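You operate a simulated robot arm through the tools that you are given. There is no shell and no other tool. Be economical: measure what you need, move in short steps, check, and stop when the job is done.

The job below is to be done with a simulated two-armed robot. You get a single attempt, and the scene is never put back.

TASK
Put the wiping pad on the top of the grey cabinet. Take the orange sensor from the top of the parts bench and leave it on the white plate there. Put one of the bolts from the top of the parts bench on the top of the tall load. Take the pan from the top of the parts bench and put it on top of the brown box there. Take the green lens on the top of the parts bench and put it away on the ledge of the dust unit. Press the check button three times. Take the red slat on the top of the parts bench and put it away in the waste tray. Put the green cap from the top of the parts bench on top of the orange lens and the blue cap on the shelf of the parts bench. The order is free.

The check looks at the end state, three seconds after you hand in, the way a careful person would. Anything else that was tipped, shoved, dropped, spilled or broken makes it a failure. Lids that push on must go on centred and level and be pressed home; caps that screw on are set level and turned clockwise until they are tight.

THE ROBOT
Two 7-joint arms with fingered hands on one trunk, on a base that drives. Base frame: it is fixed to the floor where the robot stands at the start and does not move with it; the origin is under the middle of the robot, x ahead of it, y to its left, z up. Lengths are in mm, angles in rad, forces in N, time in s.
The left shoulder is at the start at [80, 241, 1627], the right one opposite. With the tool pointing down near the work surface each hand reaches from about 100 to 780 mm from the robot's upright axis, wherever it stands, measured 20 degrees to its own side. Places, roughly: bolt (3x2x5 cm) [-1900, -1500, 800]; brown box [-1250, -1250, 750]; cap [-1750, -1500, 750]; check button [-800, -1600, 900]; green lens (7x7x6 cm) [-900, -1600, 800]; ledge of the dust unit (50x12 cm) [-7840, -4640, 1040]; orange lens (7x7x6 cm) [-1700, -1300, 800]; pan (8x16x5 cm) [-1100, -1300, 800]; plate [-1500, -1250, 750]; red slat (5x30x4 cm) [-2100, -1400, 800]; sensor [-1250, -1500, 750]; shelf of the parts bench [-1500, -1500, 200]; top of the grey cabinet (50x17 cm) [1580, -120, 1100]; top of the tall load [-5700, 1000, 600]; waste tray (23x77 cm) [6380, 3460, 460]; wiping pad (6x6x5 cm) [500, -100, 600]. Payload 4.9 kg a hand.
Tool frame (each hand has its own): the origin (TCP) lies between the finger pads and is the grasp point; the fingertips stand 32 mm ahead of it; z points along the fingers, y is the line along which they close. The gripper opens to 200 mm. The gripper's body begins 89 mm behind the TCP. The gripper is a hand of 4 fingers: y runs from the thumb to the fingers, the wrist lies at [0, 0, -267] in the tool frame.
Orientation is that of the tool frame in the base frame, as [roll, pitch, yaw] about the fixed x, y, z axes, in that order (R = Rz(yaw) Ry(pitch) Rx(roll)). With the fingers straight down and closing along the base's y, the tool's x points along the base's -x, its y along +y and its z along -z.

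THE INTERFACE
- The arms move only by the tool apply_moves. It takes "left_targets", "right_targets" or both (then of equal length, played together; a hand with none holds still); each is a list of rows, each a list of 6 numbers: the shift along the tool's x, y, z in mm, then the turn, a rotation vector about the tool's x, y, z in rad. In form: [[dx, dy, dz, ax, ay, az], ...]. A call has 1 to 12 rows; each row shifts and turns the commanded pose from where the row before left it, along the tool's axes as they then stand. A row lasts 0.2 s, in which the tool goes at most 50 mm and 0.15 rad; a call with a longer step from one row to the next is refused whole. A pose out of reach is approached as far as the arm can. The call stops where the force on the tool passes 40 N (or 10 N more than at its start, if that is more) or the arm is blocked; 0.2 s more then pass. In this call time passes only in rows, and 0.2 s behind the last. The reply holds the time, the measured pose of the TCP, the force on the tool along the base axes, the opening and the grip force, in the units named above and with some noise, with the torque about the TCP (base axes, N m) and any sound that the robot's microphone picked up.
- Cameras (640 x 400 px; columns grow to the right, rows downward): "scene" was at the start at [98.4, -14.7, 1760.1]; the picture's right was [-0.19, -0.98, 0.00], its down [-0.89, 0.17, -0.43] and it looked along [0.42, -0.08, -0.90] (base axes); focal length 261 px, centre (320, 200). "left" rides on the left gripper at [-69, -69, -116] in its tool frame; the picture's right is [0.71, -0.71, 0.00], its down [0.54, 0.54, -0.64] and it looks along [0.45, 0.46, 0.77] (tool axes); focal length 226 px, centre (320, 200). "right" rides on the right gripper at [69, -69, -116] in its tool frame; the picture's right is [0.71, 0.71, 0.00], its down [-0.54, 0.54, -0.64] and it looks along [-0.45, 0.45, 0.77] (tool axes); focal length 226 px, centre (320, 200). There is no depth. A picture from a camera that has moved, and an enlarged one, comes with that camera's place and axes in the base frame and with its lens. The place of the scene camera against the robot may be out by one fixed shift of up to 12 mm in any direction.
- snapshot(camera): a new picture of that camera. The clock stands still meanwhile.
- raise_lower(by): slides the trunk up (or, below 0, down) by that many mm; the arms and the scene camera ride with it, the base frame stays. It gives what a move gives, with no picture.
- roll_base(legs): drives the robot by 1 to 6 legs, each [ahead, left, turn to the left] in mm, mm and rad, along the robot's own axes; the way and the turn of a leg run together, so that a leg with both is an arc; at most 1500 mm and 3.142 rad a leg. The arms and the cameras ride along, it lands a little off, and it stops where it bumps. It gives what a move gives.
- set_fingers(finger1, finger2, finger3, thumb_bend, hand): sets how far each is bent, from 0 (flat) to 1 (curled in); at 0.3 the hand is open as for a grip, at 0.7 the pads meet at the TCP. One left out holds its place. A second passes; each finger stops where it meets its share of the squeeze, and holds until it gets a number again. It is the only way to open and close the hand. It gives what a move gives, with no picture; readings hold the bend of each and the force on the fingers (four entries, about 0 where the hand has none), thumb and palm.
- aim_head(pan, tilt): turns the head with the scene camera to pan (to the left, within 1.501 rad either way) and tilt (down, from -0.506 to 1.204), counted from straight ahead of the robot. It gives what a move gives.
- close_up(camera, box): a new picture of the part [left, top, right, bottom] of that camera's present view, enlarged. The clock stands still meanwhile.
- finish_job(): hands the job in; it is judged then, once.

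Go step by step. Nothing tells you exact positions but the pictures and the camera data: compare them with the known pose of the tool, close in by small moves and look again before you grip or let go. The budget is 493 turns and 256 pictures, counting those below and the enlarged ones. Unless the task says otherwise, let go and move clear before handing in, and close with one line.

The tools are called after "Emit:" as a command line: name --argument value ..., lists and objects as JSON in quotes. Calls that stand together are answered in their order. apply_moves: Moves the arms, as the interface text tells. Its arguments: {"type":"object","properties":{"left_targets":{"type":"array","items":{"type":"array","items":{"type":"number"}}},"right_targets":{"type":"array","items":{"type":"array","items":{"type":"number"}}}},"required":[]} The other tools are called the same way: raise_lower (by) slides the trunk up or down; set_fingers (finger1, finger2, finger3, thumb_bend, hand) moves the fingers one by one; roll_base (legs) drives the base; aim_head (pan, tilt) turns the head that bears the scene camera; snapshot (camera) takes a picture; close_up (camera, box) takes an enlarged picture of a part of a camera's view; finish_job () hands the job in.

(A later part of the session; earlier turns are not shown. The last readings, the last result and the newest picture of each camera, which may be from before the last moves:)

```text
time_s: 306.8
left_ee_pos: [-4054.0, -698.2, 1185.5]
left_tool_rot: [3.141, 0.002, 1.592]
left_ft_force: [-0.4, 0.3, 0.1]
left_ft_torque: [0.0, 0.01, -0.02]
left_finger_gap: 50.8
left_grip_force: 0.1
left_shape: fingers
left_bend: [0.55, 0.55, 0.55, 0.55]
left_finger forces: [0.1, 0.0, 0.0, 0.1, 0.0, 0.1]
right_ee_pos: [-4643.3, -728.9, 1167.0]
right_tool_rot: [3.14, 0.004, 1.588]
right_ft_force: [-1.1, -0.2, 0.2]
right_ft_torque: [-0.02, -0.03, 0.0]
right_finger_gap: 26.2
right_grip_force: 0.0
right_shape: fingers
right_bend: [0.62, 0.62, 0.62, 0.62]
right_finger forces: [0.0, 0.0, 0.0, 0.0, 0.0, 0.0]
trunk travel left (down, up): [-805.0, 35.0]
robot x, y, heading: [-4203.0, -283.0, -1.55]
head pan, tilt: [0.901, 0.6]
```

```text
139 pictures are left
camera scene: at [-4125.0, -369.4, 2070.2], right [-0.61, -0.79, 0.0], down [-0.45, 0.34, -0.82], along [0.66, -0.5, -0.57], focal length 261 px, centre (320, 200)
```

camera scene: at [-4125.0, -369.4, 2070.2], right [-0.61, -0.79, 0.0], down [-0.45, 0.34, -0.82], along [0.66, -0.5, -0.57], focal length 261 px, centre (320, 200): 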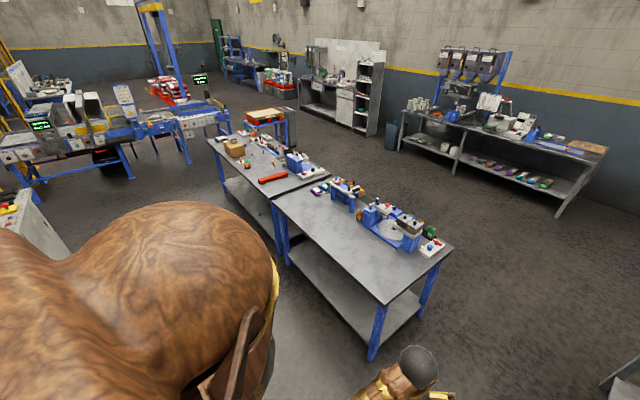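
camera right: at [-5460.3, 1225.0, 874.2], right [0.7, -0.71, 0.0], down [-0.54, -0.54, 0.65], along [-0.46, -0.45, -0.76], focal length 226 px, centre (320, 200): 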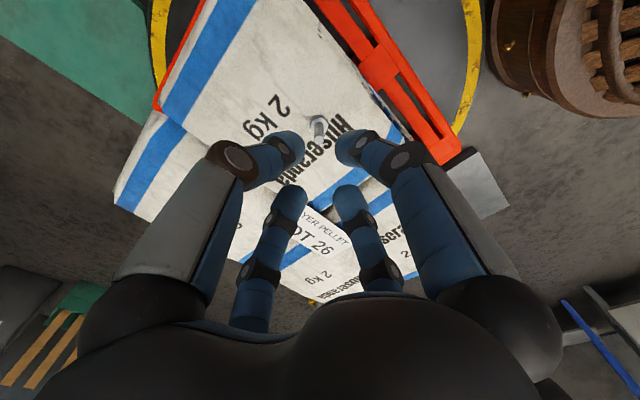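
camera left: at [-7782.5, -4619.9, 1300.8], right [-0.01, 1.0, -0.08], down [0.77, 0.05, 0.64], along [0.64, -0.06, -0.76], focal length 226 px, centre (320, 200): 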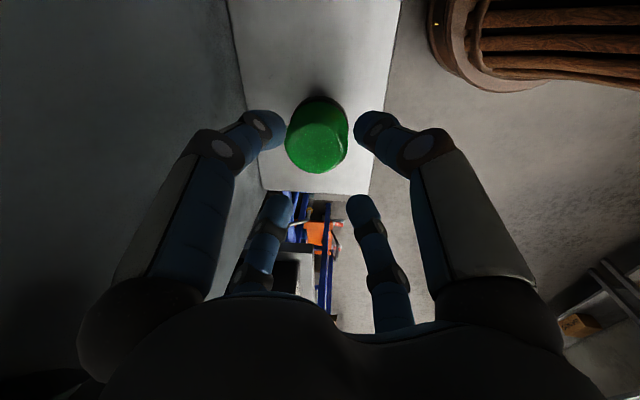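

Strafe back to the parts bench, in front of the red slat.

Emit:
roll_base --legs '[[0, 0, -0.02], [0, 1200, 0], [0, 1110, 0]]'

Emit:
aim_head --pan -0.2 --tilt 0.8

Emit:
snapshot --camera "scene"

```text
time_s: 318.7
left_ee_pos: [-1708.3, -713.3, 1185.6]
left_tool_rot: [-3.14, 0.003, 1.578]
left_ft_force: [-0.3, -0.1, -0.4]
left_ft_torque: [0.01, -0.02, 0.0]
left_finger_gap: 50.8
left_grip_force: 0.0
left_shape: fingers
left_bend: [0.55, 0.55, 0.55, 0.55]
left_finger forces: [0.1, 0.1, 0.0, 0.0, 0.1, 0.0]
right_ee_pos: [-2298.7, -735.2, 1166.6]
right_tool_rot: [3.14, 0.004, 1.574]
right_ft_force: [-0.2, -0.5, 0.5]
right_ft_torque: [-0.03, -0.01, -0.02]
right_finger_gap: 26.0
right_grip_force: 0.0
right_shape: fingers
right_bend: [0.62, 0.62, 0.62, 0.62]
right_finger forces: [0.1, 0.1, 0.0, 0.0, 0.0, 0.0]
trunk travel left (down, up): [-805.0, 35.0]
robot x, y, heading: [-1852.9, -294.4, -1.568]
head pan, tilt: [0.901, 0.6]
```

```text
time_s: 320.1
left_ee_pos: [-1706.7, -713.4, 1184.4]
left_tool_rot: [3.141, 0.003, 1.578]
left_ft_force: [0.2, -1.4, 1.1]
left_ft_torque: [0.01, 0.01, 0.01]
left_finger_gap: 50.8
left_grip_force: 0.0
left_shape: fingers
left_bend: [0.55, 0.55, 0.55, 0.55]
left_finger forces: [0.0, 0.1, 0.1, 0.0, 0.1, 0.0]
right_ee_pos: [-2299.2, -734.9, 1166.8]
right_tool_rot: [3.139, 0.004, 1.572]
right_ft_force: [-0.5, 0.1, 0.5]
right_ft_torque: [-0.01, 0.01, 0.01]
right_finger_gap: 26.1
right_grip_force: 0.1
right_shape: fingers
right_bend: [0.62, 0.62, 0.62, 0.62]
right_finger forces: [0.0, 0.1, 0.0, 0.0, 0.0, 0.0]
trunk travel left (down, up): [-805.0, 35.0]
robot x, y, heading: [-1846.5, -297.1, -1.569]
head pan, tilt: [-0.201, 0.799]
```

```text
138 pictures are left
camera scene: at [-1859.1, -408.3, 2053.4], right [-0.98, 0.2, 0.0], down [0.14, 0.7, -0.7], along [-0.14, -0.68, -0.72], focal length 261 px, centre (320, 200)
```

scene: 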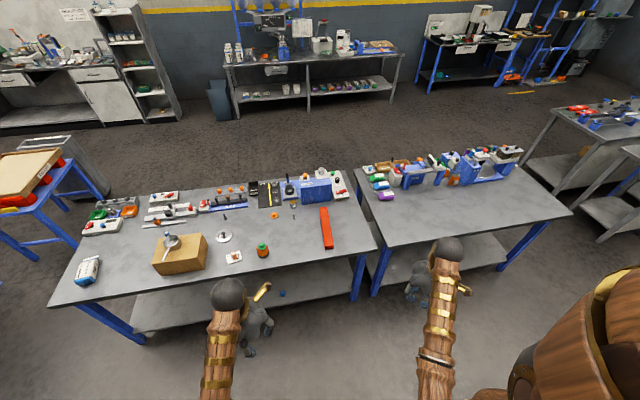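

Emit:
roll_base --legs '[[545, 0, 0]]'

Emit:
raise_lower --by -120

Emit:
apply_moves --right_targets '[[-9, 42, 0, 0, 0, -0.126], [-9, 42, 0, 0, 0, -0.126], [-9, 42, 0, 0, 0, -0.126], [-9, 42, 0, 0, 0, -0.126], [-9, 42, 0, 0, 0, -0.126]]'

Emit:
snapshot --camera "right"

```text
time_s: 323.2
left_ee_pos: [-1703.8, -1256.7, 1185.6]
left_tool_rot: [-3.141, 0.007, 1.58]
left_ft_force: [-0.4, 0.3, -0.4]
left_ft_torque: [-0.03, 0.03, 0.01]
left_finger_gap: 51.1
left_grip_force: 0.0
left_shape: fingers
left_bend: [0.55, 0.55, 0.55, 0.55]
left_finger forces: [0.1, 0.0, 0.0, 0.0, 0.0, 0.0]
right_ee_pos: [-2295.6, -1278.9, 1167.3]
right_tool_rot: [3.141, 0.006, 1.575]
right_ft_force: [0.9, -0.3, 0.1]
right_ft_torque: [-0.01, 0.0, 0.0]
right_finger_gap: 26.0
right_grip_force: 0.0
right_shape: fingers
right_bend: [0.62, 0.62, 0.62, 0.62]
right_finger forces: [0.0, 0.0, 0.0, 0.0, 0.0, 0.0]
trunk travel left (down, up): [-805.0, 35.0]
robot x, y, heading: [-1847.0, -837.2, -1.569]
head pan, tilt: [-0.201, 0.799]
```

```text
time_s: 324.7
left_ee_pos: [-1704.3, -1256.8, 1064.8]
left_tool_rot: [-3.141, 0.001, 1.58]
left_ft_force: [-0.4, 0.4, -0.2]
left_ft_torque: [-0.02, 0.0, 0.0]
left_finger_gap: 51.2
left_grip_force: 0.1
left_shape: fingers
left_bend: [0.55, 0.55, 0.55, 0.55]
left_finger forces: [0.1, 0.0, 0.0, 0.1, 0.0, 0.1]
right_ee_pos: [-2294.9, -1280.6, 1046.1]
right_tool_rot: [3.139, 0.004, 1.574]
right_ft_force: [-0.6, 0.3, 0.3]
right_ft_torque: [-0.02, 0.03, -0.02]
right_finger_gap: 26.0
right_grip_force: 0.2
right_shape: fingers
right_bend: [0.62, 0.62, 0.62, 0.62]
right_finger forces: [0.0, 0.1, 0.1, 0.0, 0.1, 0.0]
trunk travel left (down, up): [-685.0, 155.0]
robot x, y, heading: [-1851.7, -842.8, -1.569]
head pan, tilt: [-0.201, 0.799]
```

```text
time_s: 325.9
left_ee_pos: [-1702.9, -1257.7, 1066.2]
left_tool_rot: [-3.139, 0.003, 1.578]
left_ft_force: [0.2, -0.1, -0.8]
left_ft_torque: [-0.02, 0.05, 0.02]
left_finger_gap: 50.9
left_grip_force: 0.0
left_shape: fingers
left_bend: [0.55, 0.55, 0.55, 0.55]
left_finger forces: [0.0, 0.0, 0.1, 0.1, 0.1, 0.1]
right_ee_pos: [-2083.5, -1270.6, 1050.5]
right_tool_rot: [-3.14, 0.003, 2.206]
right_ft_force: [-0.3, 0.2, 0.2]
right_ft_torque: [-0.04, 0.03, 0.01]
right_finger_gap: 25.8
right_grip_force: 0.1
right_shape: fingers
right_bend: [0.62, 0.62, 0.62, 0.62]
right_finger forces: [0.0, 0.1, 0.0, 0.0, 0.0, 0.1]
trunk travel left (down, up): [-685.0, 155.0]
robot x, y, heading: [-1847.3, -844.2, -1.568]
head pan, tilt: [-0.201, 0.799]
```

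```text
137 pictures are left
camera right: at [-2179.6, -1255.7, 1166.2], right [0.15, 0.99, 0.0], down [0.76, -0.11, 0.64], along [0.64, -0.1, -0.77], focal length 226 px, centre (320, 200)
```

right: 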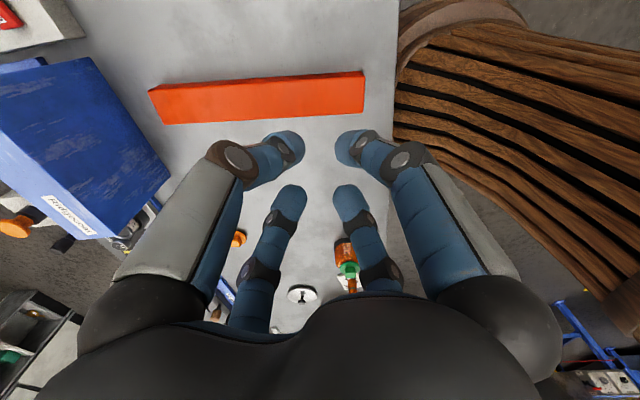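

Emit:
set_fingers --hand "right" --finger1 0.5 --finger2 0.5 --finger3 0.5 --thumb_bend 0.5

Emit:
apply_moves --right_targets '[[-27, -31.5, 0, 0, 0, 0], [-27, -31.5, 0, 0, 0, 0], [0, 0, 40, 0, 0, -0.06], [0, 0, 40, 0, 0, 0], [0, 0, 30, 0, 0, 0]]'

Emit:
snapshot --camera "right"

```text
time_s: 326.9
left_ee_pos: [-1705.1, -1258.5, 1065.8]
left_tool_rot: [-3.141, 0.002, 1.581]
left_ft_force: [0.2, -0.5, 0.3]
left_ft_torque: [0.01, 0.02, -0.02]
left_finger_gap: 50.7
left_grip_force: 0.1
left_shape: fingers
left_bend: [0.55, 0.55, 0.55, 0.55]
left_finger forces: [0.0, 0.0, 0.0, 0.1, 0.1, 0.0]
right_ee_pos: [-2084.6, -1270.9, 1049.3]
right_tool_rot: [-3.141, 0.004, 2.205]
right_ft_force: [-0.1, 0.3, -0.3]
right_ft_torque: [0.0, 0.01, 0.01]
right_finger_gap: 68.7
right_grip_force: 0.1
right_shape: fingers
right_bend: [0.5, 0.5, 0.5, 0.5]
right_finger forces: [0.1, 0.1, 0.0, 0.1, 0.1, 0.0]
trunk travel left (down, up): [-685.0, 155.0]
robot x, y, heading: [-1849.5, -838.2, -1.569]
head pan, tilt: [-0.201, 0.799]
```

```text
time_s: 328.1
left_ee_pos: [-1704.0, -1258.9, 1064.4]
left_tool_rot: [-3.141, 0.003, 1.581]
left_ft_force: [0.1, 0.6, 0.6]
left_ft_torque: [0.01, -0.02, -0.02]
left_finger_gap: 50.9
left_grip_force: 0.1
left_shape: fingers
left_bend: [0.55, 0.55, 0.55, 0.55]
left_finger forces: [0.0, 0.0, 0.0, 0.1, 0.0, 0.0]
right_ee_pos: [-2103.7, -1353.3, 936.4]
right_tool_rot: [-3.14, 0.003, 2.264]
right_ft_force: [-0.9, 0.0, 0.1]
right_ft_torque: [0.03, -0.02, 0.02]
right_finger_gap: 68.9
right_grip_force: 0.0
right_shape: fingers
right_bend: [0.5, 0.5, 0.5, 0.5]
right_finger forces: [0.0, 0.0, 0.0, 0.0, 0.0, 0.0]
trunk travel left (down, up): [-685.0, 155.0]
robot x, y, heading: [-1847.6, -840.6, -1.568]
head pan, tilt: [-0.201, 0.799]
```

```text
136 pictures are left
camera right: at [-2201.5, -1344.4, 1053.2], right [0.09, 1.0, 0.0], down [0.76, -0.07, 0.64], along [0.64, -0.06, -0.77], focal length 226 px, centre (320, 200)
```

right: 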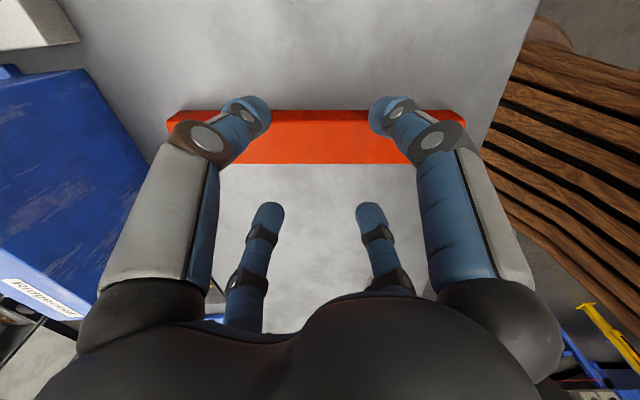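

Emit:
apply_moves --right_targets '[[0, 0, 40, 0, 0, 0], [0, 0, 35, 0, 0, 0], [0, 0, 14, 0, 0, 0]]'

Emit:
snapshot --camera "right"

```text
time_s: 328.9
left_ee_pos: [-1704.2, -1257.5, 1064.4]
left_tool_rot: [3.14, 0.003, 1.579]
left_ft_force: [-0.4, -0.7, 0.1]
left_ft_torque: [0.0, -0.03, -0.01]
left_finger_gap: 50.7
left_grip_force: 0.0
left_shape: fingers
left_bend: [0.55, 0.55, 0.55, 0.55]
left_finger forces: [0.1, 0.0, 0.0, 0.0, 0.1, 0.0]
right_ee_pos: [-2104.2, -1351.8, 848.7]
right_tool_rot: [-3.14, 0.004, 2.264]
right_ft_force: [0.4, -1.1, 0.1]
right_ft_torque: [-0.02, 0.01, 0.0]
right_finger_gap: 69.2
right_grip_force: 0.1
right_shape: fingers
right_bend: [0.5, 0.5, 0.5, 0.5]
right_finger forces: [0.0, 0.1, 0.1, 0.0, 0.1, 0.1]
trunk travel left (down, up): [-685.0, 155.0]
robot x, y, heading: [-1845.3, -844.2, -1.564]
head pan, tilt: [-0.201, 0.799]
```

```text
135 pictures are left
camera right: at [-2201.1, -1342.8, 964.4], right [0.09, 1.0, 0.0], down [0.76, -0.07, 0.64], along [0.64, -0.06, -0.77], focal length 226 px, centre (320, 200)
```

right: 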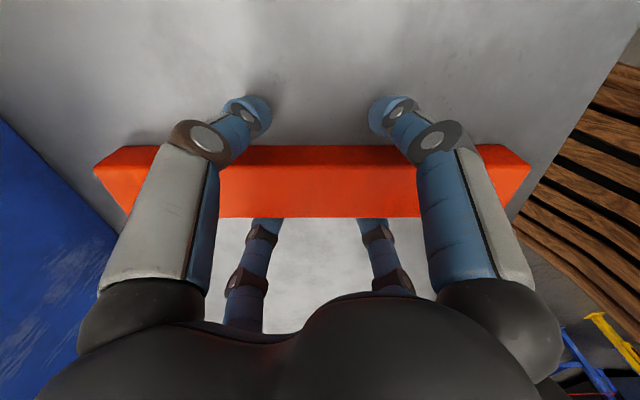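

Slat is between the finger pairs. Close and lift.

Emit:
set_fingers --hand "right" --finger1 0.66 --finger2 0.66 --finger3 0.66 --thumb_bend 0.66

Emit:
apply_moves --right_targets '[[0, 0, -10, 0, 0, 0], [0, 0, -30, 0, 0, 0], [0, 0, -45, 0, 0, 0]]'

Emit:
snapshot --camera "right"

```text
time_s: 329.9
left_ee_pos: [-1703.8, -1258.8, 1064.7]
left_tool_rot: [3.14, 0.003, 1.58]
left_ft_force: [0.7, -0.3, -0.1]
left_ft_torque: [0.01, 0.01, 0.0]
left_finger_gap: 51.0
left_grip_force: 0.0
left_shape: fingers
left_bend: [0.55, 0.55, 0.55, 0.55]
left_finger forces: [0.0, 0.1, 0.0, 0.0, 0.1, 0.0]
right_ee_pos: [-2104.8, -1351.6, 848.3]
right_tool_rot: [-3.14, 0.002, 2.265]
right_ft_force: [-1.2, -0.5, 2.8]
right_ft_torque: [0.02, -0.08, -0.04]
right_finger_gap: 37.6
right_grip_force: 18.8
right_shape: fingers
right_bend: [0.59, 0.56, 0.56, 0.6]
right_finger forces: [6.7, 8.8, 9.4, 0.0, 12.2, 0.1]
trunk travel left (down, up): [-685.0, 155.0]
robot x, y, heading: [-1849.3, -841.9, -1.567]
head pan, tilt: [-0.201, 0.799]
```

```text
time_s: 330.7
left_ee_pos: [-1704.5, -1257.6, 1065.0]
left_tool_rot: [-3.14, 0.002, 1.581]
left_ft_force: [-0.8, 0.8, 0.8]
left_ft_torque: [-0.02, 0.02, 0.01]
left_finger_gap: 50.9
left_grip_force: 0.1
left_shape: fingers
left_bend: [0.55, 0.55, 0.55, 0.55]
left_finger forces: [0.0, 0.0, 0.0, 0.0, 0.1, 0.0]
right_ee_pos: [-2102.6, -1352.1, 933.2]
right_tool_rot: [-3.141, 0.003, 2.265]
right_ft_force: [0.1, 0.4, -2.5]
right_ft_torque: [0.02, 0.0, -0.01]
right_finger_gap: 36.9
right_grip_force: 17.6
right_shape: fingers
right_bend: [0.59, 0.56, 0.56, 0.6]
right_finger forces: [6.3, 8.7, 9.3, 0.1, 11.9, 0.1]
trunk travel left (down, up): [-685.0, 155.0]
robot x, y, heading: [-1844.6, -840.6, -1.564]
head pan, tilt: [-0.201, 0.799]
```

```text
134 pictures are left
camera right: at [-2199.5, -1343.7, 1049.9], right [0.09, 1.0, 0.0], down [0.76, -0.07, 0.64], along [0.64, -0.06, -0.77], focal length 226 px, centre (320, 200)
```

right: 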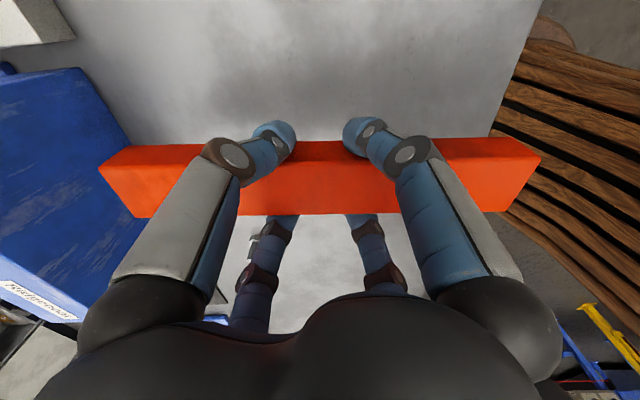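

Slat is held level. Lift, back off, turn toward the line for the wiping pad.

Emit:
apply_moves --right_targets '[[0, 0, -45, 0, 0, 0], [0, 0, -45, 0, 0, 0]]'

Emit:
roll_base --legs '[[-540, 0, 0], [0, 0, 1.568]]'

Emit:
aim_head --pan 0 --tilt 0.5

Emit:
snapshot --camera "scene"

```text
time_s: 331.3
left_ee_pos: [-1702.8, -1258.1, 1065.2]
left_tool_rot: [-3.14, 0.003, 1.577]
left_ft_force: [0.7, 0.0, 0.0]
left_ft_torque: [-0.02, 0.01, 0.02]
left_finger_gap: 51.0
left_grip_force: 0.0
left_shape: fingers
left_bend: [0.55, 0.55, 0.55, 0.55]
left_finger forces: [0.0, 0.0, 0.0, 0.0, 0.1, 0.0]
right_ee_pos: [-2102.0, -1350.9, 1023.5]
right_tool_rot: [-3.139, 0.003, 2.266]
right_ft_force: [1.3, 0.6, -1.3]
right_ft_torque: [0.01, 0.0, -0.03]
right_finger_gap: 37.2
right_grip_force: 18.3
right_shape: fingers
right_bend: [0.59, 0.56, 0.56, 0.6]
right_finger forces: [6.3, 8.7, 9.3, 0.0, 11.7, 0.0]
trunk travel left (down, up): [-685.0, 155.0]
robot x, y, heading: [-1847.7, -841.7, -1.569]
head pan, tilt: [-0.201, 0.799]
```

```text
time_s: 338.2
left_ee_pos: [-1433.2, -164.5, 1063.9]
left_tool_rot: [3.141, 0.002, -3.138]
left_ft_force: [-0.6, 0.2, -0.1]
left_ft_torque: [0.01, 0.0, -0.03]
left_finger_gap: 50.7
left_grip_force: 0.1
left_shape: fingers
left_bend: [0.55, 0.55, 0.55, 0.55]
left_finger forces: [0.0, 0.0, 0.0, 0.0, 0.0, 0.1]
right_ee_pos: [-1342.3, -563.1, 1022.7]
right_tool_rot: [-3.138, 0.004, -2.451]
right_ft_force: [0.7, -0.5, -1.3]
right_ft_torque: [-0.01, 0.04, 0.0]
right_finger_gap: 36.7
right_grip_force: 18.1
right_shape: fingers
right_bend: [0.6, 0.56, 0.56, 0.61]
right_finger forces: [6.3, 8.6, 9.4, 0.0, 11.5, 0.0]
trunk travel left (down, up): [-685.0, 155.0]
robot x, y, heading: [-1852.8, -307.6, -0.004]
head pan, tilt: [-0.201, 0.799]
```

```text
time_s: 339.0
left_ee_pos: [-1433.1, -163.8, 1064.6]
left_tool_rot: [3.141, 0.002, -3.137]
left_ft_force: [0.0, -0.2, -0.5]
left_ft_torque: [0.01, -0.01, 0.0]
left_finger_gap: 50.9
left_grip_force: 0.1
left_shape: fingers
left_bend: [0.55, 0.55, 0.55, 0.55]
left_finger forces: [0.0, 0.0, 0.0, 0.0, 0.0, 0.0]
right_ee_pos: [-1341.4, -562.8, 1022.9]
right_tool_rot: [-3.14, 0.004, -2.452]
right_ft_force: [-0.7, -0.2, -2.4]
right_ft_torque: [-0.01, 0.04, -0.02]
right_finger_gap: 36.7
right_grip_force: 17.7
right_shape: fingers
right_bend: [0.6, 0.56, 0.56, 0.61]
right_finger forces: [6.2, 8.5, 9.4, 0.0, 11.6, 0.0]
trunk travel left (down, up): [-685.0, 155.0]
robot x, y, heading: [-1853.1, -312.4, -0.002]
head pan, tilt: [0.0, 0.499]
```

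```text
133 pictures are left
camera scene: at [-1722.3, -310.2, 1959.2], right [0.0, -1.0, 0.0], down [-0.48, 0.0, -0.88], along [0.88, 0.0, -0.48], focal length 261 px, centre (320, 200)
```

scene: 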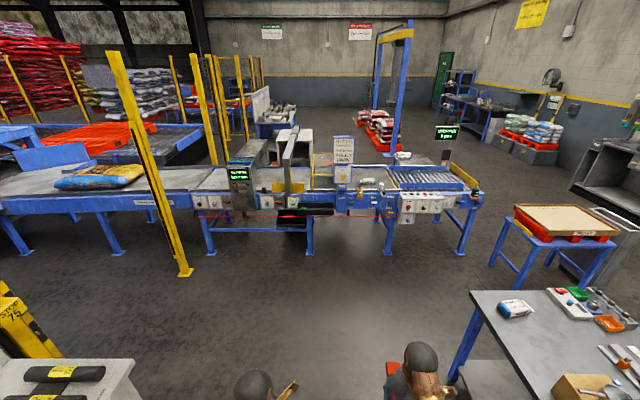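

Emit:
close_up --camera "scene" --box '[180, 120, 420, 270]'

Emit:
roll_base --legs '[[1400, 120, 0]]'

Emit:
aim_head --pan 0 --tilt 0.8

Emit:
snapshot --camera "scene"

```text
2.67 times, centred on (300, 195) of scene
camera zoom: at [-1722.3, -310.2, 1959.2], right [0.0, -1.0, 0.0], down [-0.48, 0.0, -0.88], along [0.88, 0.0, -0.48], focal length 696 px, centre (373, 213)
```

zoom: 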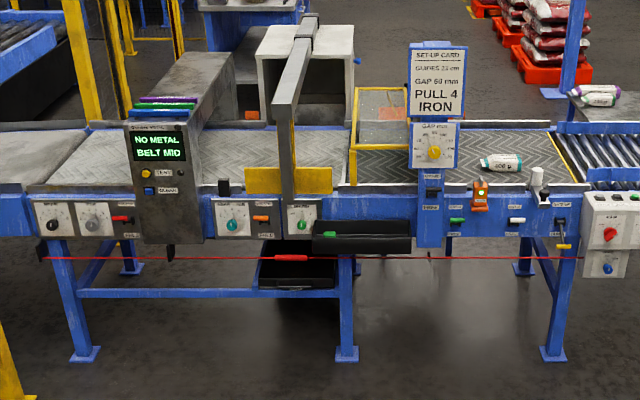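

```text
time_s: 345.9
left_ee_pos: [-56.7, -35.2, 1064.7]
left_tool_rot: [3.14, 0.004, -3.128]
left_ft_force: [-0.4, 0.6, 0.0]
left_ft_torque: [-0.03, 0.0, -0.02]
left_finger_gap: 50.8
left_grip_force: 0.1
left_shape: fingers
left_bend: [0.55, 0.55, 0.55, 0.55]
left_finger forces: [0.0, 0.0, 0.0, 0.0, 0.0, 0.0]
right_ee_pos: [40.8, -432.8, 1023.5]
right_tool_rot: [-3.141, 0.003, -2.443]
right_ft_force: [0.0, 0.6, -1.9]
right_ft_torque: [-0.04, 0.0, -0.01]
right_finger_gap: 36.8
right_grip_force: 17.8
right_shape: fingers
right_bend: [0.6, 0.56, 0.56, 0.61]
right_finger forces: [6.2, 8.4, 9.5, 0.1, 11.7, 0.0]
trunk travel left (down, up): [-685.0, 155.0]
robot x, y, heading: [-474.5, -181.6, 0.011]
head pan, tilt: [0.0, 0.499]
```

```text
time_s: 346.7
left_ee_pos: [-56.1, -34.5, 1065.0]
left_tool_rot: [3.141, 0.001, -3.127]
left_ft_force: [0.6, -0.3, 0.4]
left_ft_torque: [0.0, 0.01, -0.02]
left_finger_gap: 50.9
left_grip_force: 0.0
left_shape: fingers
left_bend: [0.55, 0.55, 0.55, 0.55]
left_finger forces: [0.0, 0.1, 0.0, 0.0, 0.0, 0.0]
right_ee_pos: [40.2, -432.5, 1022.9]
right_tool_rot: [-3.141, 0.001, -2.442]
right_ft_force: [-0.5, 0.2, -1.4]
right_ft_torque: [-0.01, 0.02, 0.0]
right_finger_gap: 36.8
right_grip_force: 17.5
right_shape: fingers
right_bend: [0.6, 0.56, 0.56, 0.61]
right_finger forces: [6.2, 8.5, 9.5, 0.0, 11.6, 0.0]
trunk travel left (down, up): [-685.0, 155.0]
robot x, y, heading: [-473.2, -180.6, 0.011]
head pan, tilt: [0.0, 0.799]
```

```text
131 pictures are left
camera scene: at [-353.2, -183.6, 1933.4], right [0.01, -1.0, 0.0], down [-0.72, -0.01, -0.7], along [0.7, 0.01, -0.72], focal length 261 px, centre (320, 200)
```

scene: 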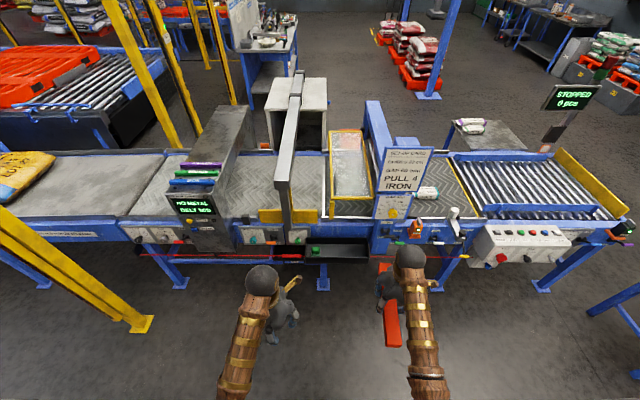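

I'll tuck the right hand with the slat back and up, then move the left hand over the pad tray (watching the red pull cord).

Emit:
apply_moves --right_targets '[[40, 13.5, -20, 0, 0, 0], [40, 13.5, -20, 0, 0, 0], [40, 13.5, -20, 0, 0, 0], [40, 13.5, -20, 0, 0, 0]]'

Emit:
roll_base --legs '[[400, 0, -0.011]]'

Emit:
aim_head --pan 0 --tilt 1.1

Emit:
snapshot --camera "scene"

Emit:
snapshot --camera "left"

```text
time_s: 347.7
left_ee_pos: [-57.5, -34.8, 1065.7]
left_tool_rot: [-3.14, 0.005, -3.128]
left_ft_force: [-0.6, -0.2, -0.4]
left_ft_torque: [-0.01, -0.01, -0.02]
left_finger_gap: 50.8
left_grip_force: 0.1
left_shape: fingers
left_bend: [0.55, 0.55, 0.55, 0.55]
left_finger forces: [0.1, 0.0, 0.0, 0.0, 0.1, 0.0]
right_ee_pos: [-120.4, -494.7, 1104.6]
right_tool_rot: [-3.14, 0.005, -2.442]
right_ft_force: [-0.5, -1.0, -2.1]
right_ft_torque: [-0.02, 0.01, -0.01]
right_finger_gap: 36.4
right_grip_force: 17.7
right_shape: fingers
right_bend: [0.6, 0.56, 0.56, 0.61]
right_finger forces: [6.2, 8.5, 9.4, 0.0, 11.7, 0.1]
trunk travel left (down, up): [-685.0, 155.0]
robot x, y, heading: [-473.3, -177.9, 0.013]
head pan, tilt: [0.0, 0.799]
```

```text
time_s: 350.2
left_ee_pos: [350.8, -42.2, 1065.6]
left_tool_rot: [3.14, 0.004, 3.135]
left_ft_force: [-0.5, 0.2, -0.2]
left_ft_torque: [-0.03, -0.01, 0.03]
left_finger_gap: 51.1
left_grip_force: 0.1
left_shape: fingers
left_bend: [0.55, 0.55, 0.55, 0.55]
left_finger forces: [0.0, 0.1, 0.0, 0.0, 0.0, 0.0]
right_ee_pos: [280.6, -501.7, 1103.0]
right_tool_rot: [-3.14, 0.004, -2.461]
right_ft_force: [-0.2, -0.4, -2.7]
right_ft_torque: [-0.01, -0.02, 0.0]
right_finger_gap: 36.8
right_grip_force: 17.2
right_shape: fingers
right_bend: [0.6, 0.56, 0.56, 0.61]
right_finger forces: [6.2, 8.6, 9.4, 0.1, 11.6, 0.0]
trunk travel left (down, up): [-685.0, 155.0]
robot x, y, heading: [-64.0, -177.9, -0.012]
head pan, tilt: [0.0, 0.799]
```

```text
time_s: 351.0
left_ee_pos: [353.6, -41.7, 1065.2]
left_tool_rot: [3.141, 0.003, 3.136]
left_ft_force: [0.4, 0.3, 0.2]
left_ft_torque: [0.03, 0.01, 0.0]
left_finger_gap: 50.9
left_grip_force: 0.0
left_shape: fingers
left_bend: [0.55, 0.55, 0.55, 0.55]
left_finger forces: [0.0, 0.1, 0.1, 0.1, 0.0, 0.0]
right_ee_pos: [283.7, -501.3, 1104.4]
right_tool_rot: [3.14, 0.002, -2.461]
right_ft_force: [-0.5, 0.3, -2.5]
right_ft_torque: [0.04, 0.03, -0.01]
right_finger_gap: 36.7
right_grip_force: 18.2
right_shape: fingers
right_bend: [0.6, 0.56, 0.56, 0.61]
right_finger forces: [6.1, 8.5, 9.4, 0.1, 11.7, 0.1]
trunk travel left (down, up): [-685.0, 155.0]
robot x, y, heading: [-69.2, -178.4, -0.005]
head pan, tilt: [0.0, 1.1]
```

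```text
130 pictures are left
camera scene: at [36.4, -185.5, 1911.6], right [-0.01, -1.0, 0.0], down [-0.89, 0.01, -0.45], along [0.45, 0.0, -0.89], focal length 261 px, centre (320, 200)
```

scene: 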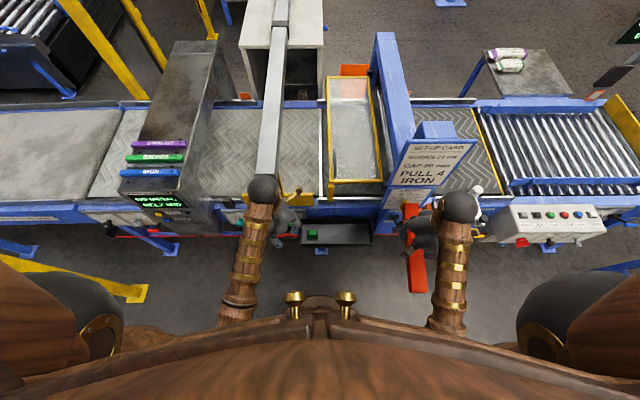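

```text
129 pictures are left
camera left: at [421.8, -112.6, 1181.8], right [-0.71, -0.7, 0.0], down [-0.54, 0.55, 0.64], along [-0.45, 0.46, -0.77], focal length 226 px, centre (320, 200)
```

left: 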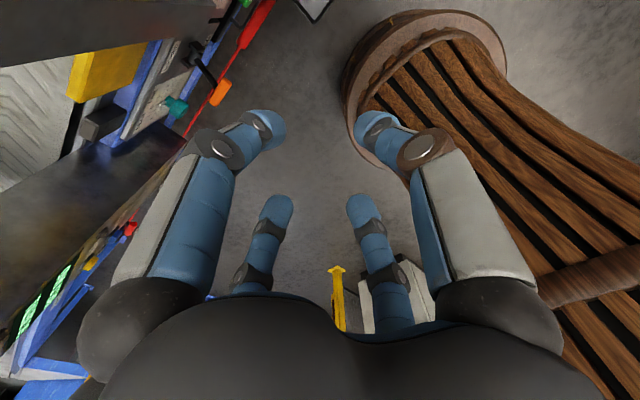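

Emit:
close_up --camera "scene" --box '[220, 160, 420, 280]'

```text
3.20 times, centred on (320, 220) of scene
camera zoom: at [36.4, -185.5, 1911.6], right [-0.01, -1.0, 0.0], down [-0.89, 0.01, -0.45], along [0.45, 0.0, -0.89], focal length 835 px, centre (320, 136)
```

zoom: 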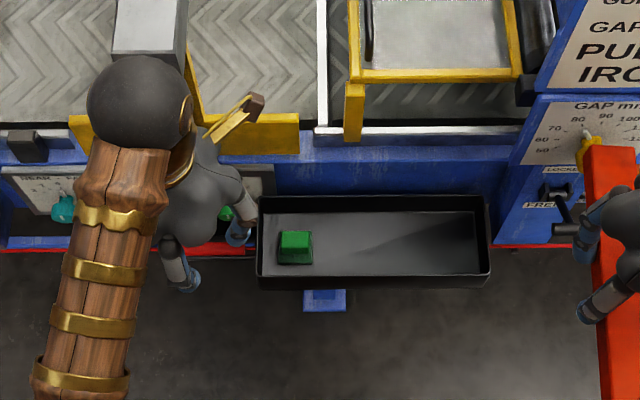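

Pad sits at about (492, -147) near the tray's left end; the frame face is at x≈575. I'll tilt the left hand 0.35 rad so the palm stays clear, move over, and lower the trunk.

Emit:
apply_moves --left_targets '[[0, 0, 0, 0, -0.117, 0], [0, 0, 0, 0, -0.117, 0], [0, 0, 0, 0, -0.116, 0], [-32.9, -26.2, 12, 0, 0, 0], [-32.9, -26.2, 12, 0, 0, 0], [-32.9, -26.2, 12, 0, 0, 0], [-32.9, -26.2, 12, 0, 0, 0]]'

Emit:
raise_lower --by -220

Emit:
snapshot --camera "left"

Emit:
snapshot --camera "scene"

```text
time_s: 352.6
left_ee_pos: [491.7, -149.1, 1064.3]
left_tool_rot: [3.141, 0.351, 3.136]
left_ft_force: [1.5, 0.8, 0.0]
left_ft_torque: [0.01, 0.02, 0.01]
left_finger_gap: 50.9
left_grip_force: 0.0
left_shape: fingers
left_bend: [0.55, 0.55, 0.55, 0.55]
left_finger forces: [0.0, 0.1, 0.0, 0.1, 0.0, 0.0]
right_ee_pos: [285.1, -502.0, 1102.4]
right_tool_rot: [3.141, 0.003, -2.46]
right_ft_force: [0.5, 0.9, -2.5]
right_ft_torque: [0.02, 0.0, -0.03]
right_finger_gap: 36.7
right_grip_force: 17.6
right_shape: fingers
right_bend: [0.6, 0.56, 0.56, 0.61]
right_finger forces: [6.2, 8.5, 9.4, 0.1, 11.6, 0.0]
trunk travel left (down, up): [-685.0, 155.0]
robot x, y, heading: [-65.7, -180.8, -0.013]
head pan, tilt: [0.0, 1.1]
```

```text
time_s: 355.0
left_ee_pos: [491.3, -147.7, 846.7]
left_tool_rot: [-3.141, 0.352, 3.138]
left_ft_force: [0.4, -0.2, 0.3]
left_ft_torque: [0.01, -0.02, -0.04]
left_finger_gap: 50.8
left_grip_force: 0.0
left_shape: fingers
left_bend: [0.55, 0.55, 0.55, 0.55]
left_finger forces: [0.0, 0.1, 0.0, 0.1, 0.1, 0.0]
right_ee_pos: [284.2, -501.8, 884.4]
right_tool_rot: [-3.141, 0.005, -2.46]
right_ft_force: [0.5, 0.8, -0.9]
right_ft_torque: [-0.05, -0.01, 0.0]
right_finger_gap: 33.4
right_grip_force: 18.0
right_shape: fingers
right_bend: [0.6, 0.56, 0.56, 0.61]
right_finger forces: [6.2, 8.0, 10.0, 0.0, 11.8, 0.1]
trunk travel left (down, up): [-465.0, 375.0]
robot x, y, heading: [-67.8, -178.7, -0.01]
head pan, tilt: [0.0, 1.1]
```

```text
127 pictures are left
camera left: at [515.5, -217.1, 979.5], right [-0.67, -0.7, -0.24], down [-0.73, 0.55, 0.42], along [-0.16, 0.45, -0.88], focal length 226 px, centre (320, 200)
```

left: 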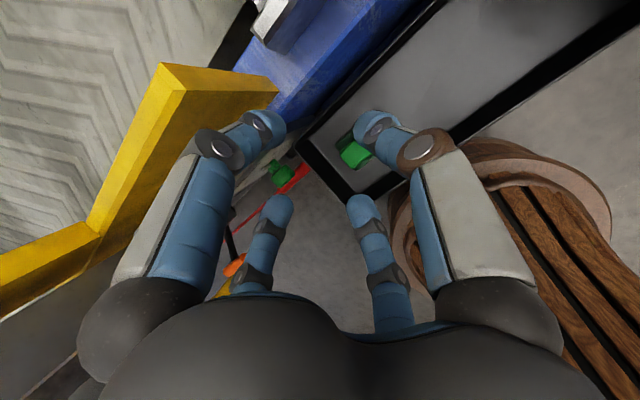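

```text
126 pictures are left
camera scene: at [35.3, -185.4, 1691.6], right [-0.01, -1.0, 0.0], down [-0.89, 0.01, -0.45], along [0.45, 0.0, -0.89], focal length 261 px, centre (320, 200)
```

scene: 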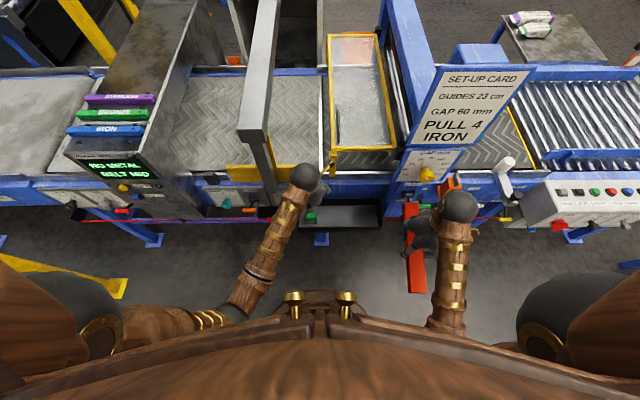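

The pad is deep in the tray with little room on its left, so I'll pinch it along x with fingers 1 and 3 only. Check how thumb and finger 2 look when flat.

Emit:
set_fingers --hand "left" --finger1 0.58 --finger2 0.0 --finger3 0.58 --thumb_bend 0.0

Emit:
snapshot --camera "left"

Emit:
close_up --camera "right" --box '[0, 0, 640, 400]'

```text
time_s: 356.0
left_ee_pos: [491.7, -148.3, 845.5]
left_tool_rot: [-3.141, 0.352, 3.136]
left_ft_force: [-0.3, -0.1, -0.8]
left_ft_torque: [-0.02, 0.0, -0.01]
left_finger_gap: 135.6
left_grip_force: 0.1
left_shape: fingers
left_bend: [0.57, 0.01, 0.57, 0.0]
left_finger forces: [0.1, 0.0, 0.0, 0.0, 0.0, 0.1]
right_ee_pos: [283.3, -501.7, 882.6]
right_tool_rot: [-3.139, 0.004, -2.46]
right_ft_force: [0.6, -0.1, -1.4]
right_ft_torque: [0.02, -0.01, 0.0]
right_finger_gap: 33.5
right_grip_force: 17.7
right_shape: fingers
right_bend: [0.6, 0.56, 0.56, 0.61]
right_finger forces: [6.3, 8.1, 9.9, 0.0, 11.8, 0.0]
trunk travel left (down, up): [-465.0, 375.0]
robot x, y, heading: [-68.6, -181.0, -0.01]
head pan, tilt: [0.0, 1.1]
```

```text
125 pictures are left
camera left: at [515.5, -217.2, 979.4], right [-0.67, -0.7, -0.24], down [-0.73, 0.55, 0.42], along [-0.16, 0.45, -0.88], focal length 226 px, centre (320, 200)
```

left: 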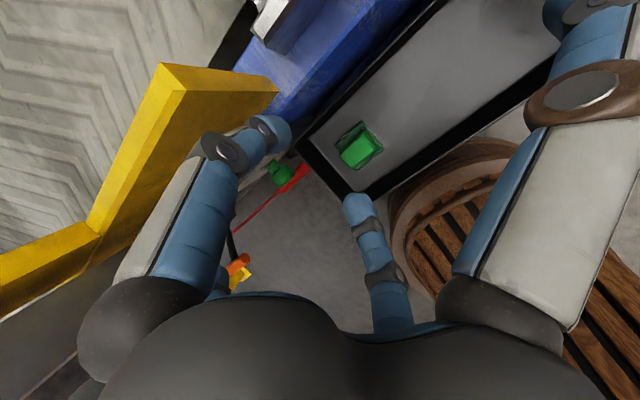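

```text
1.00 times, centred on (320, 200) of right (not enlarged: the box is as wide or as high as the picture)
camera zoom: at [272.5, -599.3, 999.5], right [-0.99, 0.1, 0.0], down [0.08, 0.76, 0.64], along [0.07, 0.64, -0.77], focal length 226 px, centre (320, 200)
```

zoom: 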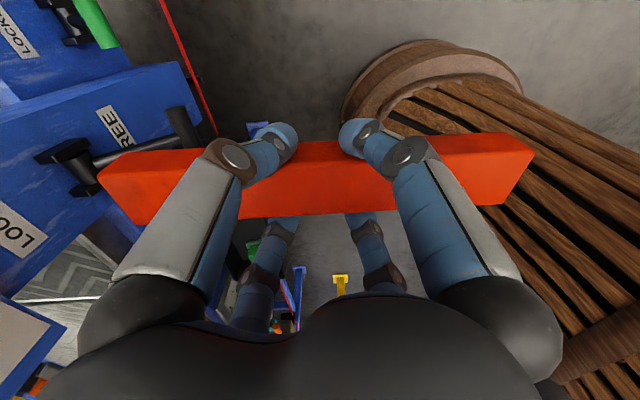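

Emit:
apply_moves --left_targets '[[16.4, 0.7, 29.5, 0, 0, 0], [16.4, 0.7, 29.5, 0, 0, 0], [16.4, 0.7, 29.5, 0, 0, 0]]'

Emit:
snapshot --camera "left"

Emit:
close_up --camera "scene" --box '[240, 140, 400, 260]'

```text
time_s: 356.8
left_ee_pos: [475.1, -145.0, 744.7]
left_tool_rot: [-3.14, 0.353, 3.137]
left_ft_force: [-0.7, 0.2, 0.0]
left_ft_torque: [0.0, -0.01, 0.01]
left_finger_gap: 135.8
left_grip_force: 0.0
left_shape: fingers
left_bend: [0.57, 0.01, 0.57, 0.0]
left_finger forces: [0.1, 0.1, 0.1, 0.0, 0.1, 0.0]
right_ee_pos: [283.2, -501.1, 884.0]
right_tool_rot: [-3.141, 0.005, -2.461]
right_ft_force: [-0.1, -0.3, -1.5]
right_ft_torque: [-0.02, -0.01, -0.03]
right_finger_gap: 33.7
right_grip_force: 18.2
right_shape: fingers
right_bend: [0.6, 0.56, 0.56, 0.61]
right_finger forces: [6.2, 8.1, 10.0, 0.0, 11.9, 0.0]
trunk travel left (down, up): [-465.0, 375.0]
robot x, y, heading: [-66.9, -181.7, -0.009]
head pan, tilt: [0.0, 1.1]
```

```text
123 pictures are left
camera left: at [499.5, -214.3, 878.1], right [-0.67, -0.7, -0.24], down [-0.73, 0.55, 0.42], along [-0.16, 0.45, -0.88], focal length 226 px, centre (320, 200)
```

left: 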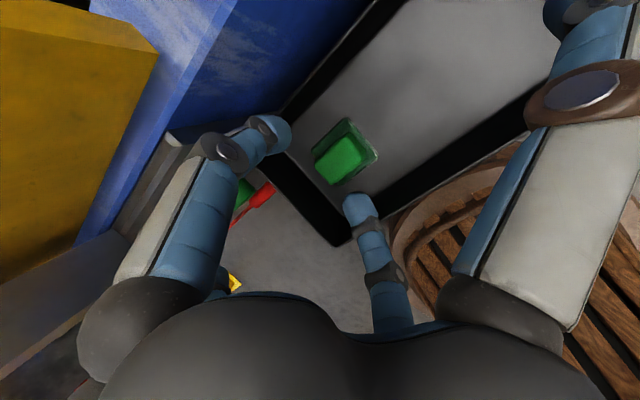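

```text
3.33 times, centred on (320, 200) of scene
camera zoom: at [35.4, -185.3, 1691.6], right [-0.01, -1.0, 0.0], down [-0.89, 0.01, -0.45], along [0.45, 0.0, -0.89], focal length 870 px, centre (320, 200)
```

zoom: 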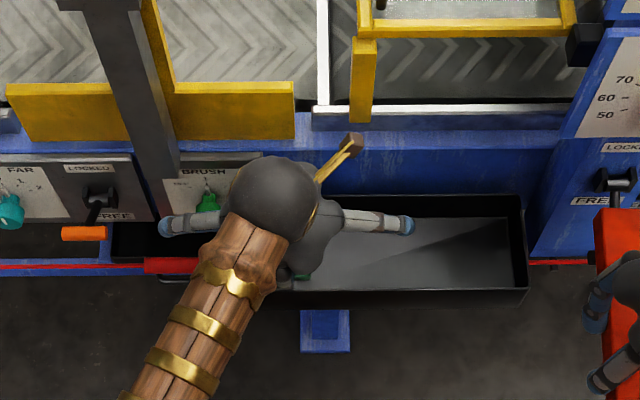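

Emit:
close_up --camera "left" --box '[250, 90, 430, 260]'

```text
2.35 times, centred on (340, 175) of left
camera zoom: at [499.5, -214.3, 878.1], right [-0.67, -0.7, -0.24], down [-0.73, 0.55, 0.42], along [-0.16, 0.45, -0.88], focal length 532 px, centre (273, 259)
```

zoom: 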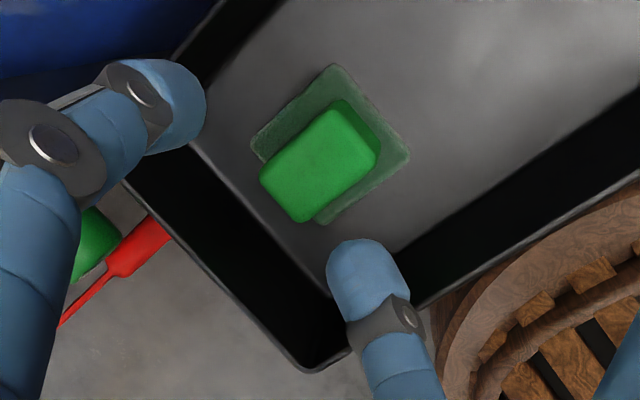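

The pad has a flat base with a narrower block on top (about 27 mm wide in x), so the pinch has ample room. Descend.

Emit:
set_fingers --hand "left" --finger1 0.6 --finger3 0.6

Emit:
apply_moves --left_targets '[[8, -1.7, 19, 0, 0, 0], [8, -1.7, 19, 0, 0, 0], [8, -1.6, 19, 0, 0, 0]]'

Emit:
close_up --camera "left" --box '[250, 90, 430, 260]'

```text
time_s: 357.8
left_ee_pos: [475.1, -145.2, 744.4]
left_tool_rot: [-3.141, 0.351, 3.135]
left_ft_force: [0.0, -0.5, 0.1]
left_ft_torque: [0.01, -0.06, 0.01]
left_finger_gap: 133.4
left_grip_force: 0.0
left_shape: fingers
left_bend: [0.6, 0.01, 0.6, 0.0]
left_finger forces: [0.0, 0.0, 0.0, 0.1, 0.1, 0.0]
right_ee_pos: [282.8, -501.1, 883.4]
right_tool_rot: [-3.141, 0.004, -2.462]
right_ft_force: [0.5, -0.3, -2.7]
right_ft_torque: [-0.04, -0.01, 0.0]
right_finger_gap: 33.6
right_grip_force: 18.2
right_shape: fingers
right_bend: [0.6, 0.56, 0.56, 0.61]
right_finger forces: [6.2, 8.1, 10.0, 0.0, 11.8, 0.0]
trunk travel left (down, up): [-465.0, 375.0]
robot x, y, heading: [-68.4, -181.4, -0.004]
head pan, tilt: [0.0, 1.1]
```

```text
time_s: 358.6
left_ee_pos: [474.7, -150.4, 687.2]
left_tool_rot: [-3.14, 0.359, 3.138]
left_ft_force: [11.8, 1.7, 26.4]
left_ft_torque: [0.0, 1.6, -0.13]
left_finger_gap: 134.5
left_grip_force: 16.3
left_shape: fingers
left_bend: [0.59, 0.01, 0.7, 0.0]
left_finger forces: [2.4, 0.0, 32.1, 0.0, 0.0, 0.0]
right_ee_pos: [282.9, -501.1, 884.1]
right_tool_rot: [-3.14, 0.001, -2.461]
right_ft_force: [0.1, -0.3, -1.5]
right_ft_torque: [0.0, -0.01, -0.01]
right_finger_gap: 33.7
right_grip_force: 18.1
right_shape: fingers
right_bend: [0.6, 0.56, 0.56, 0.61]
right_finger forces: [6.2, 8.1, 10.0, 0.1, 11.8, 0.1]
trunk travel left (down, up): [-465.0, 375.0]
robot x, y, heading: [-64.6, -181.0, -0.011]
head pan, tilt: [0.0, 1.1]
```

```text
2.35 times, centred on (340, 175) of left
camera zoom: at [498.8, -219.1, 820.5], right [-0.67, -0.7, -0.25], down [-0.73, 0.55, 0.41], along [-0.15, 0.45, -0.88], focal length 532 px, centre (273, 259)
```

zoom: 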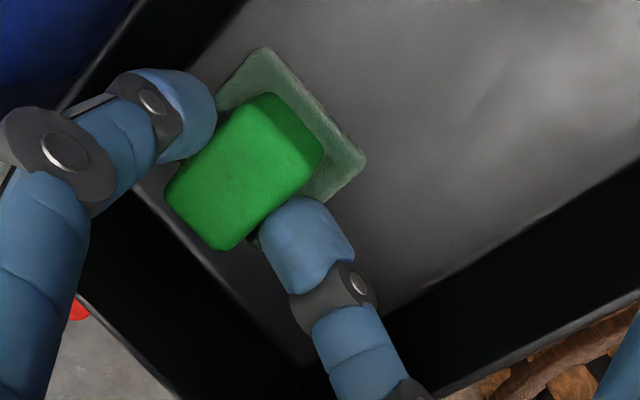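

The lower finger touched the pad base; block is between the fingers. Lift 5 mm and pinch.

Emit:
apply_moves --left_targets '[[-1.7, 0, -4.7, 0, 0, 0]]'

Emit:
set_fingers --hand "left" --finger1 0.7 --finger3 0.7

Emit:
close_up --camera "left" --box '[250, 90, 430, 260]'

```text
time_s: 359.0
left_ee_pos: [473.9, -150.4, 688.2]
left_tool_rot: [3.142, 0.35, 3.137]
left_ft_force: [15.3, 0.2, 9.6]
left_ft_torque: [-0.02, 0.62, -0.06]
left_finger_gap: 134.1
left_grip_force: 10.8
left_shape: fingers
left_bend: [0.58, 0.01, 0.7, 0.0]
left_finger forces: [2.0, 0.0, 19.3, 0.0, 0.0, 0.0]
right_ee_pos: [283.1, -501.5, 884.0]
right_tool_rot: [3.14, 0.001, -2.462]
right_ft_force: [-0.6, -0.2, -2.3]
right_ft_torque: [0.01, 0.0, -0.02]
right_finger_gap: 33.4
right_grip_force: 18.1
right_shape: fingers
right_bend: [0.6, 0.56, 0.56, 0.61]
right_finger forces: [6.1, 8.1, 9.9, 0.0, 11.9, 0.0]
trunk travel left (down, up): [-465.0, 375.0]
robot x, y, heading: [-66.2, -182.7, -0.008]
head pan, tilt: [0.0, 1.1]
```

```text
time_s: 360.0
left_ee_pos: [471.9, -149.4, 687.1]
left_tool_rot: [3.141, 0.352, 3.138]
left_ft_force: [11.9, 1.1, 9.0]
left_ft_torque: [-0.01, 0.56, 0.0]
left_finger_gap: 133.7
left_grip_force: 14.6
left_shape: fingers
left_bend: [0.6, 0.01, 0.7, 0.0]
left_finger forces: [7.2, 0.1, 22.6, 0.0, 0.1, 0.0]
right_ee_pos: [283.5, -501.6, 882.6]
right_tool_rot: [3.141, 0.002, -2.46]
right_ft_force: [-0.2, -0.1, -2.2]
right_ft_torque: [0.01, 0.03, 0.0]
right_finger_gap: 33.7
right_grip_force: 18.2
right_shape: fingers
right_bend: [0.6, 0.56, 0.56, 0.61]
right_finger forces: [6.2, 8.1, 10.0, 0.0, 11.9, 0.0]
trunk travel left (down, up): [-465.0, 375.0]
robot x, y, heading: [-67.9, -180.1, -0.005]
head pan, tilt: [0.0, 1.1]
```

```text
2.35 times, centred on (340, 175) of left
camera zoom: at [497.5, -219.3, 821.8], right [-0.67, -0.7, -0.24], down [-0.73, 0.55, 0.42], along [-0.16, 0.45, -0.88], focal length 532 px, centre (273, 259)
```

zoom: 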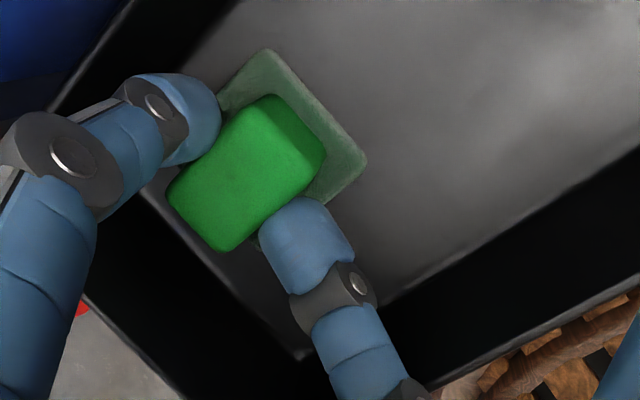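

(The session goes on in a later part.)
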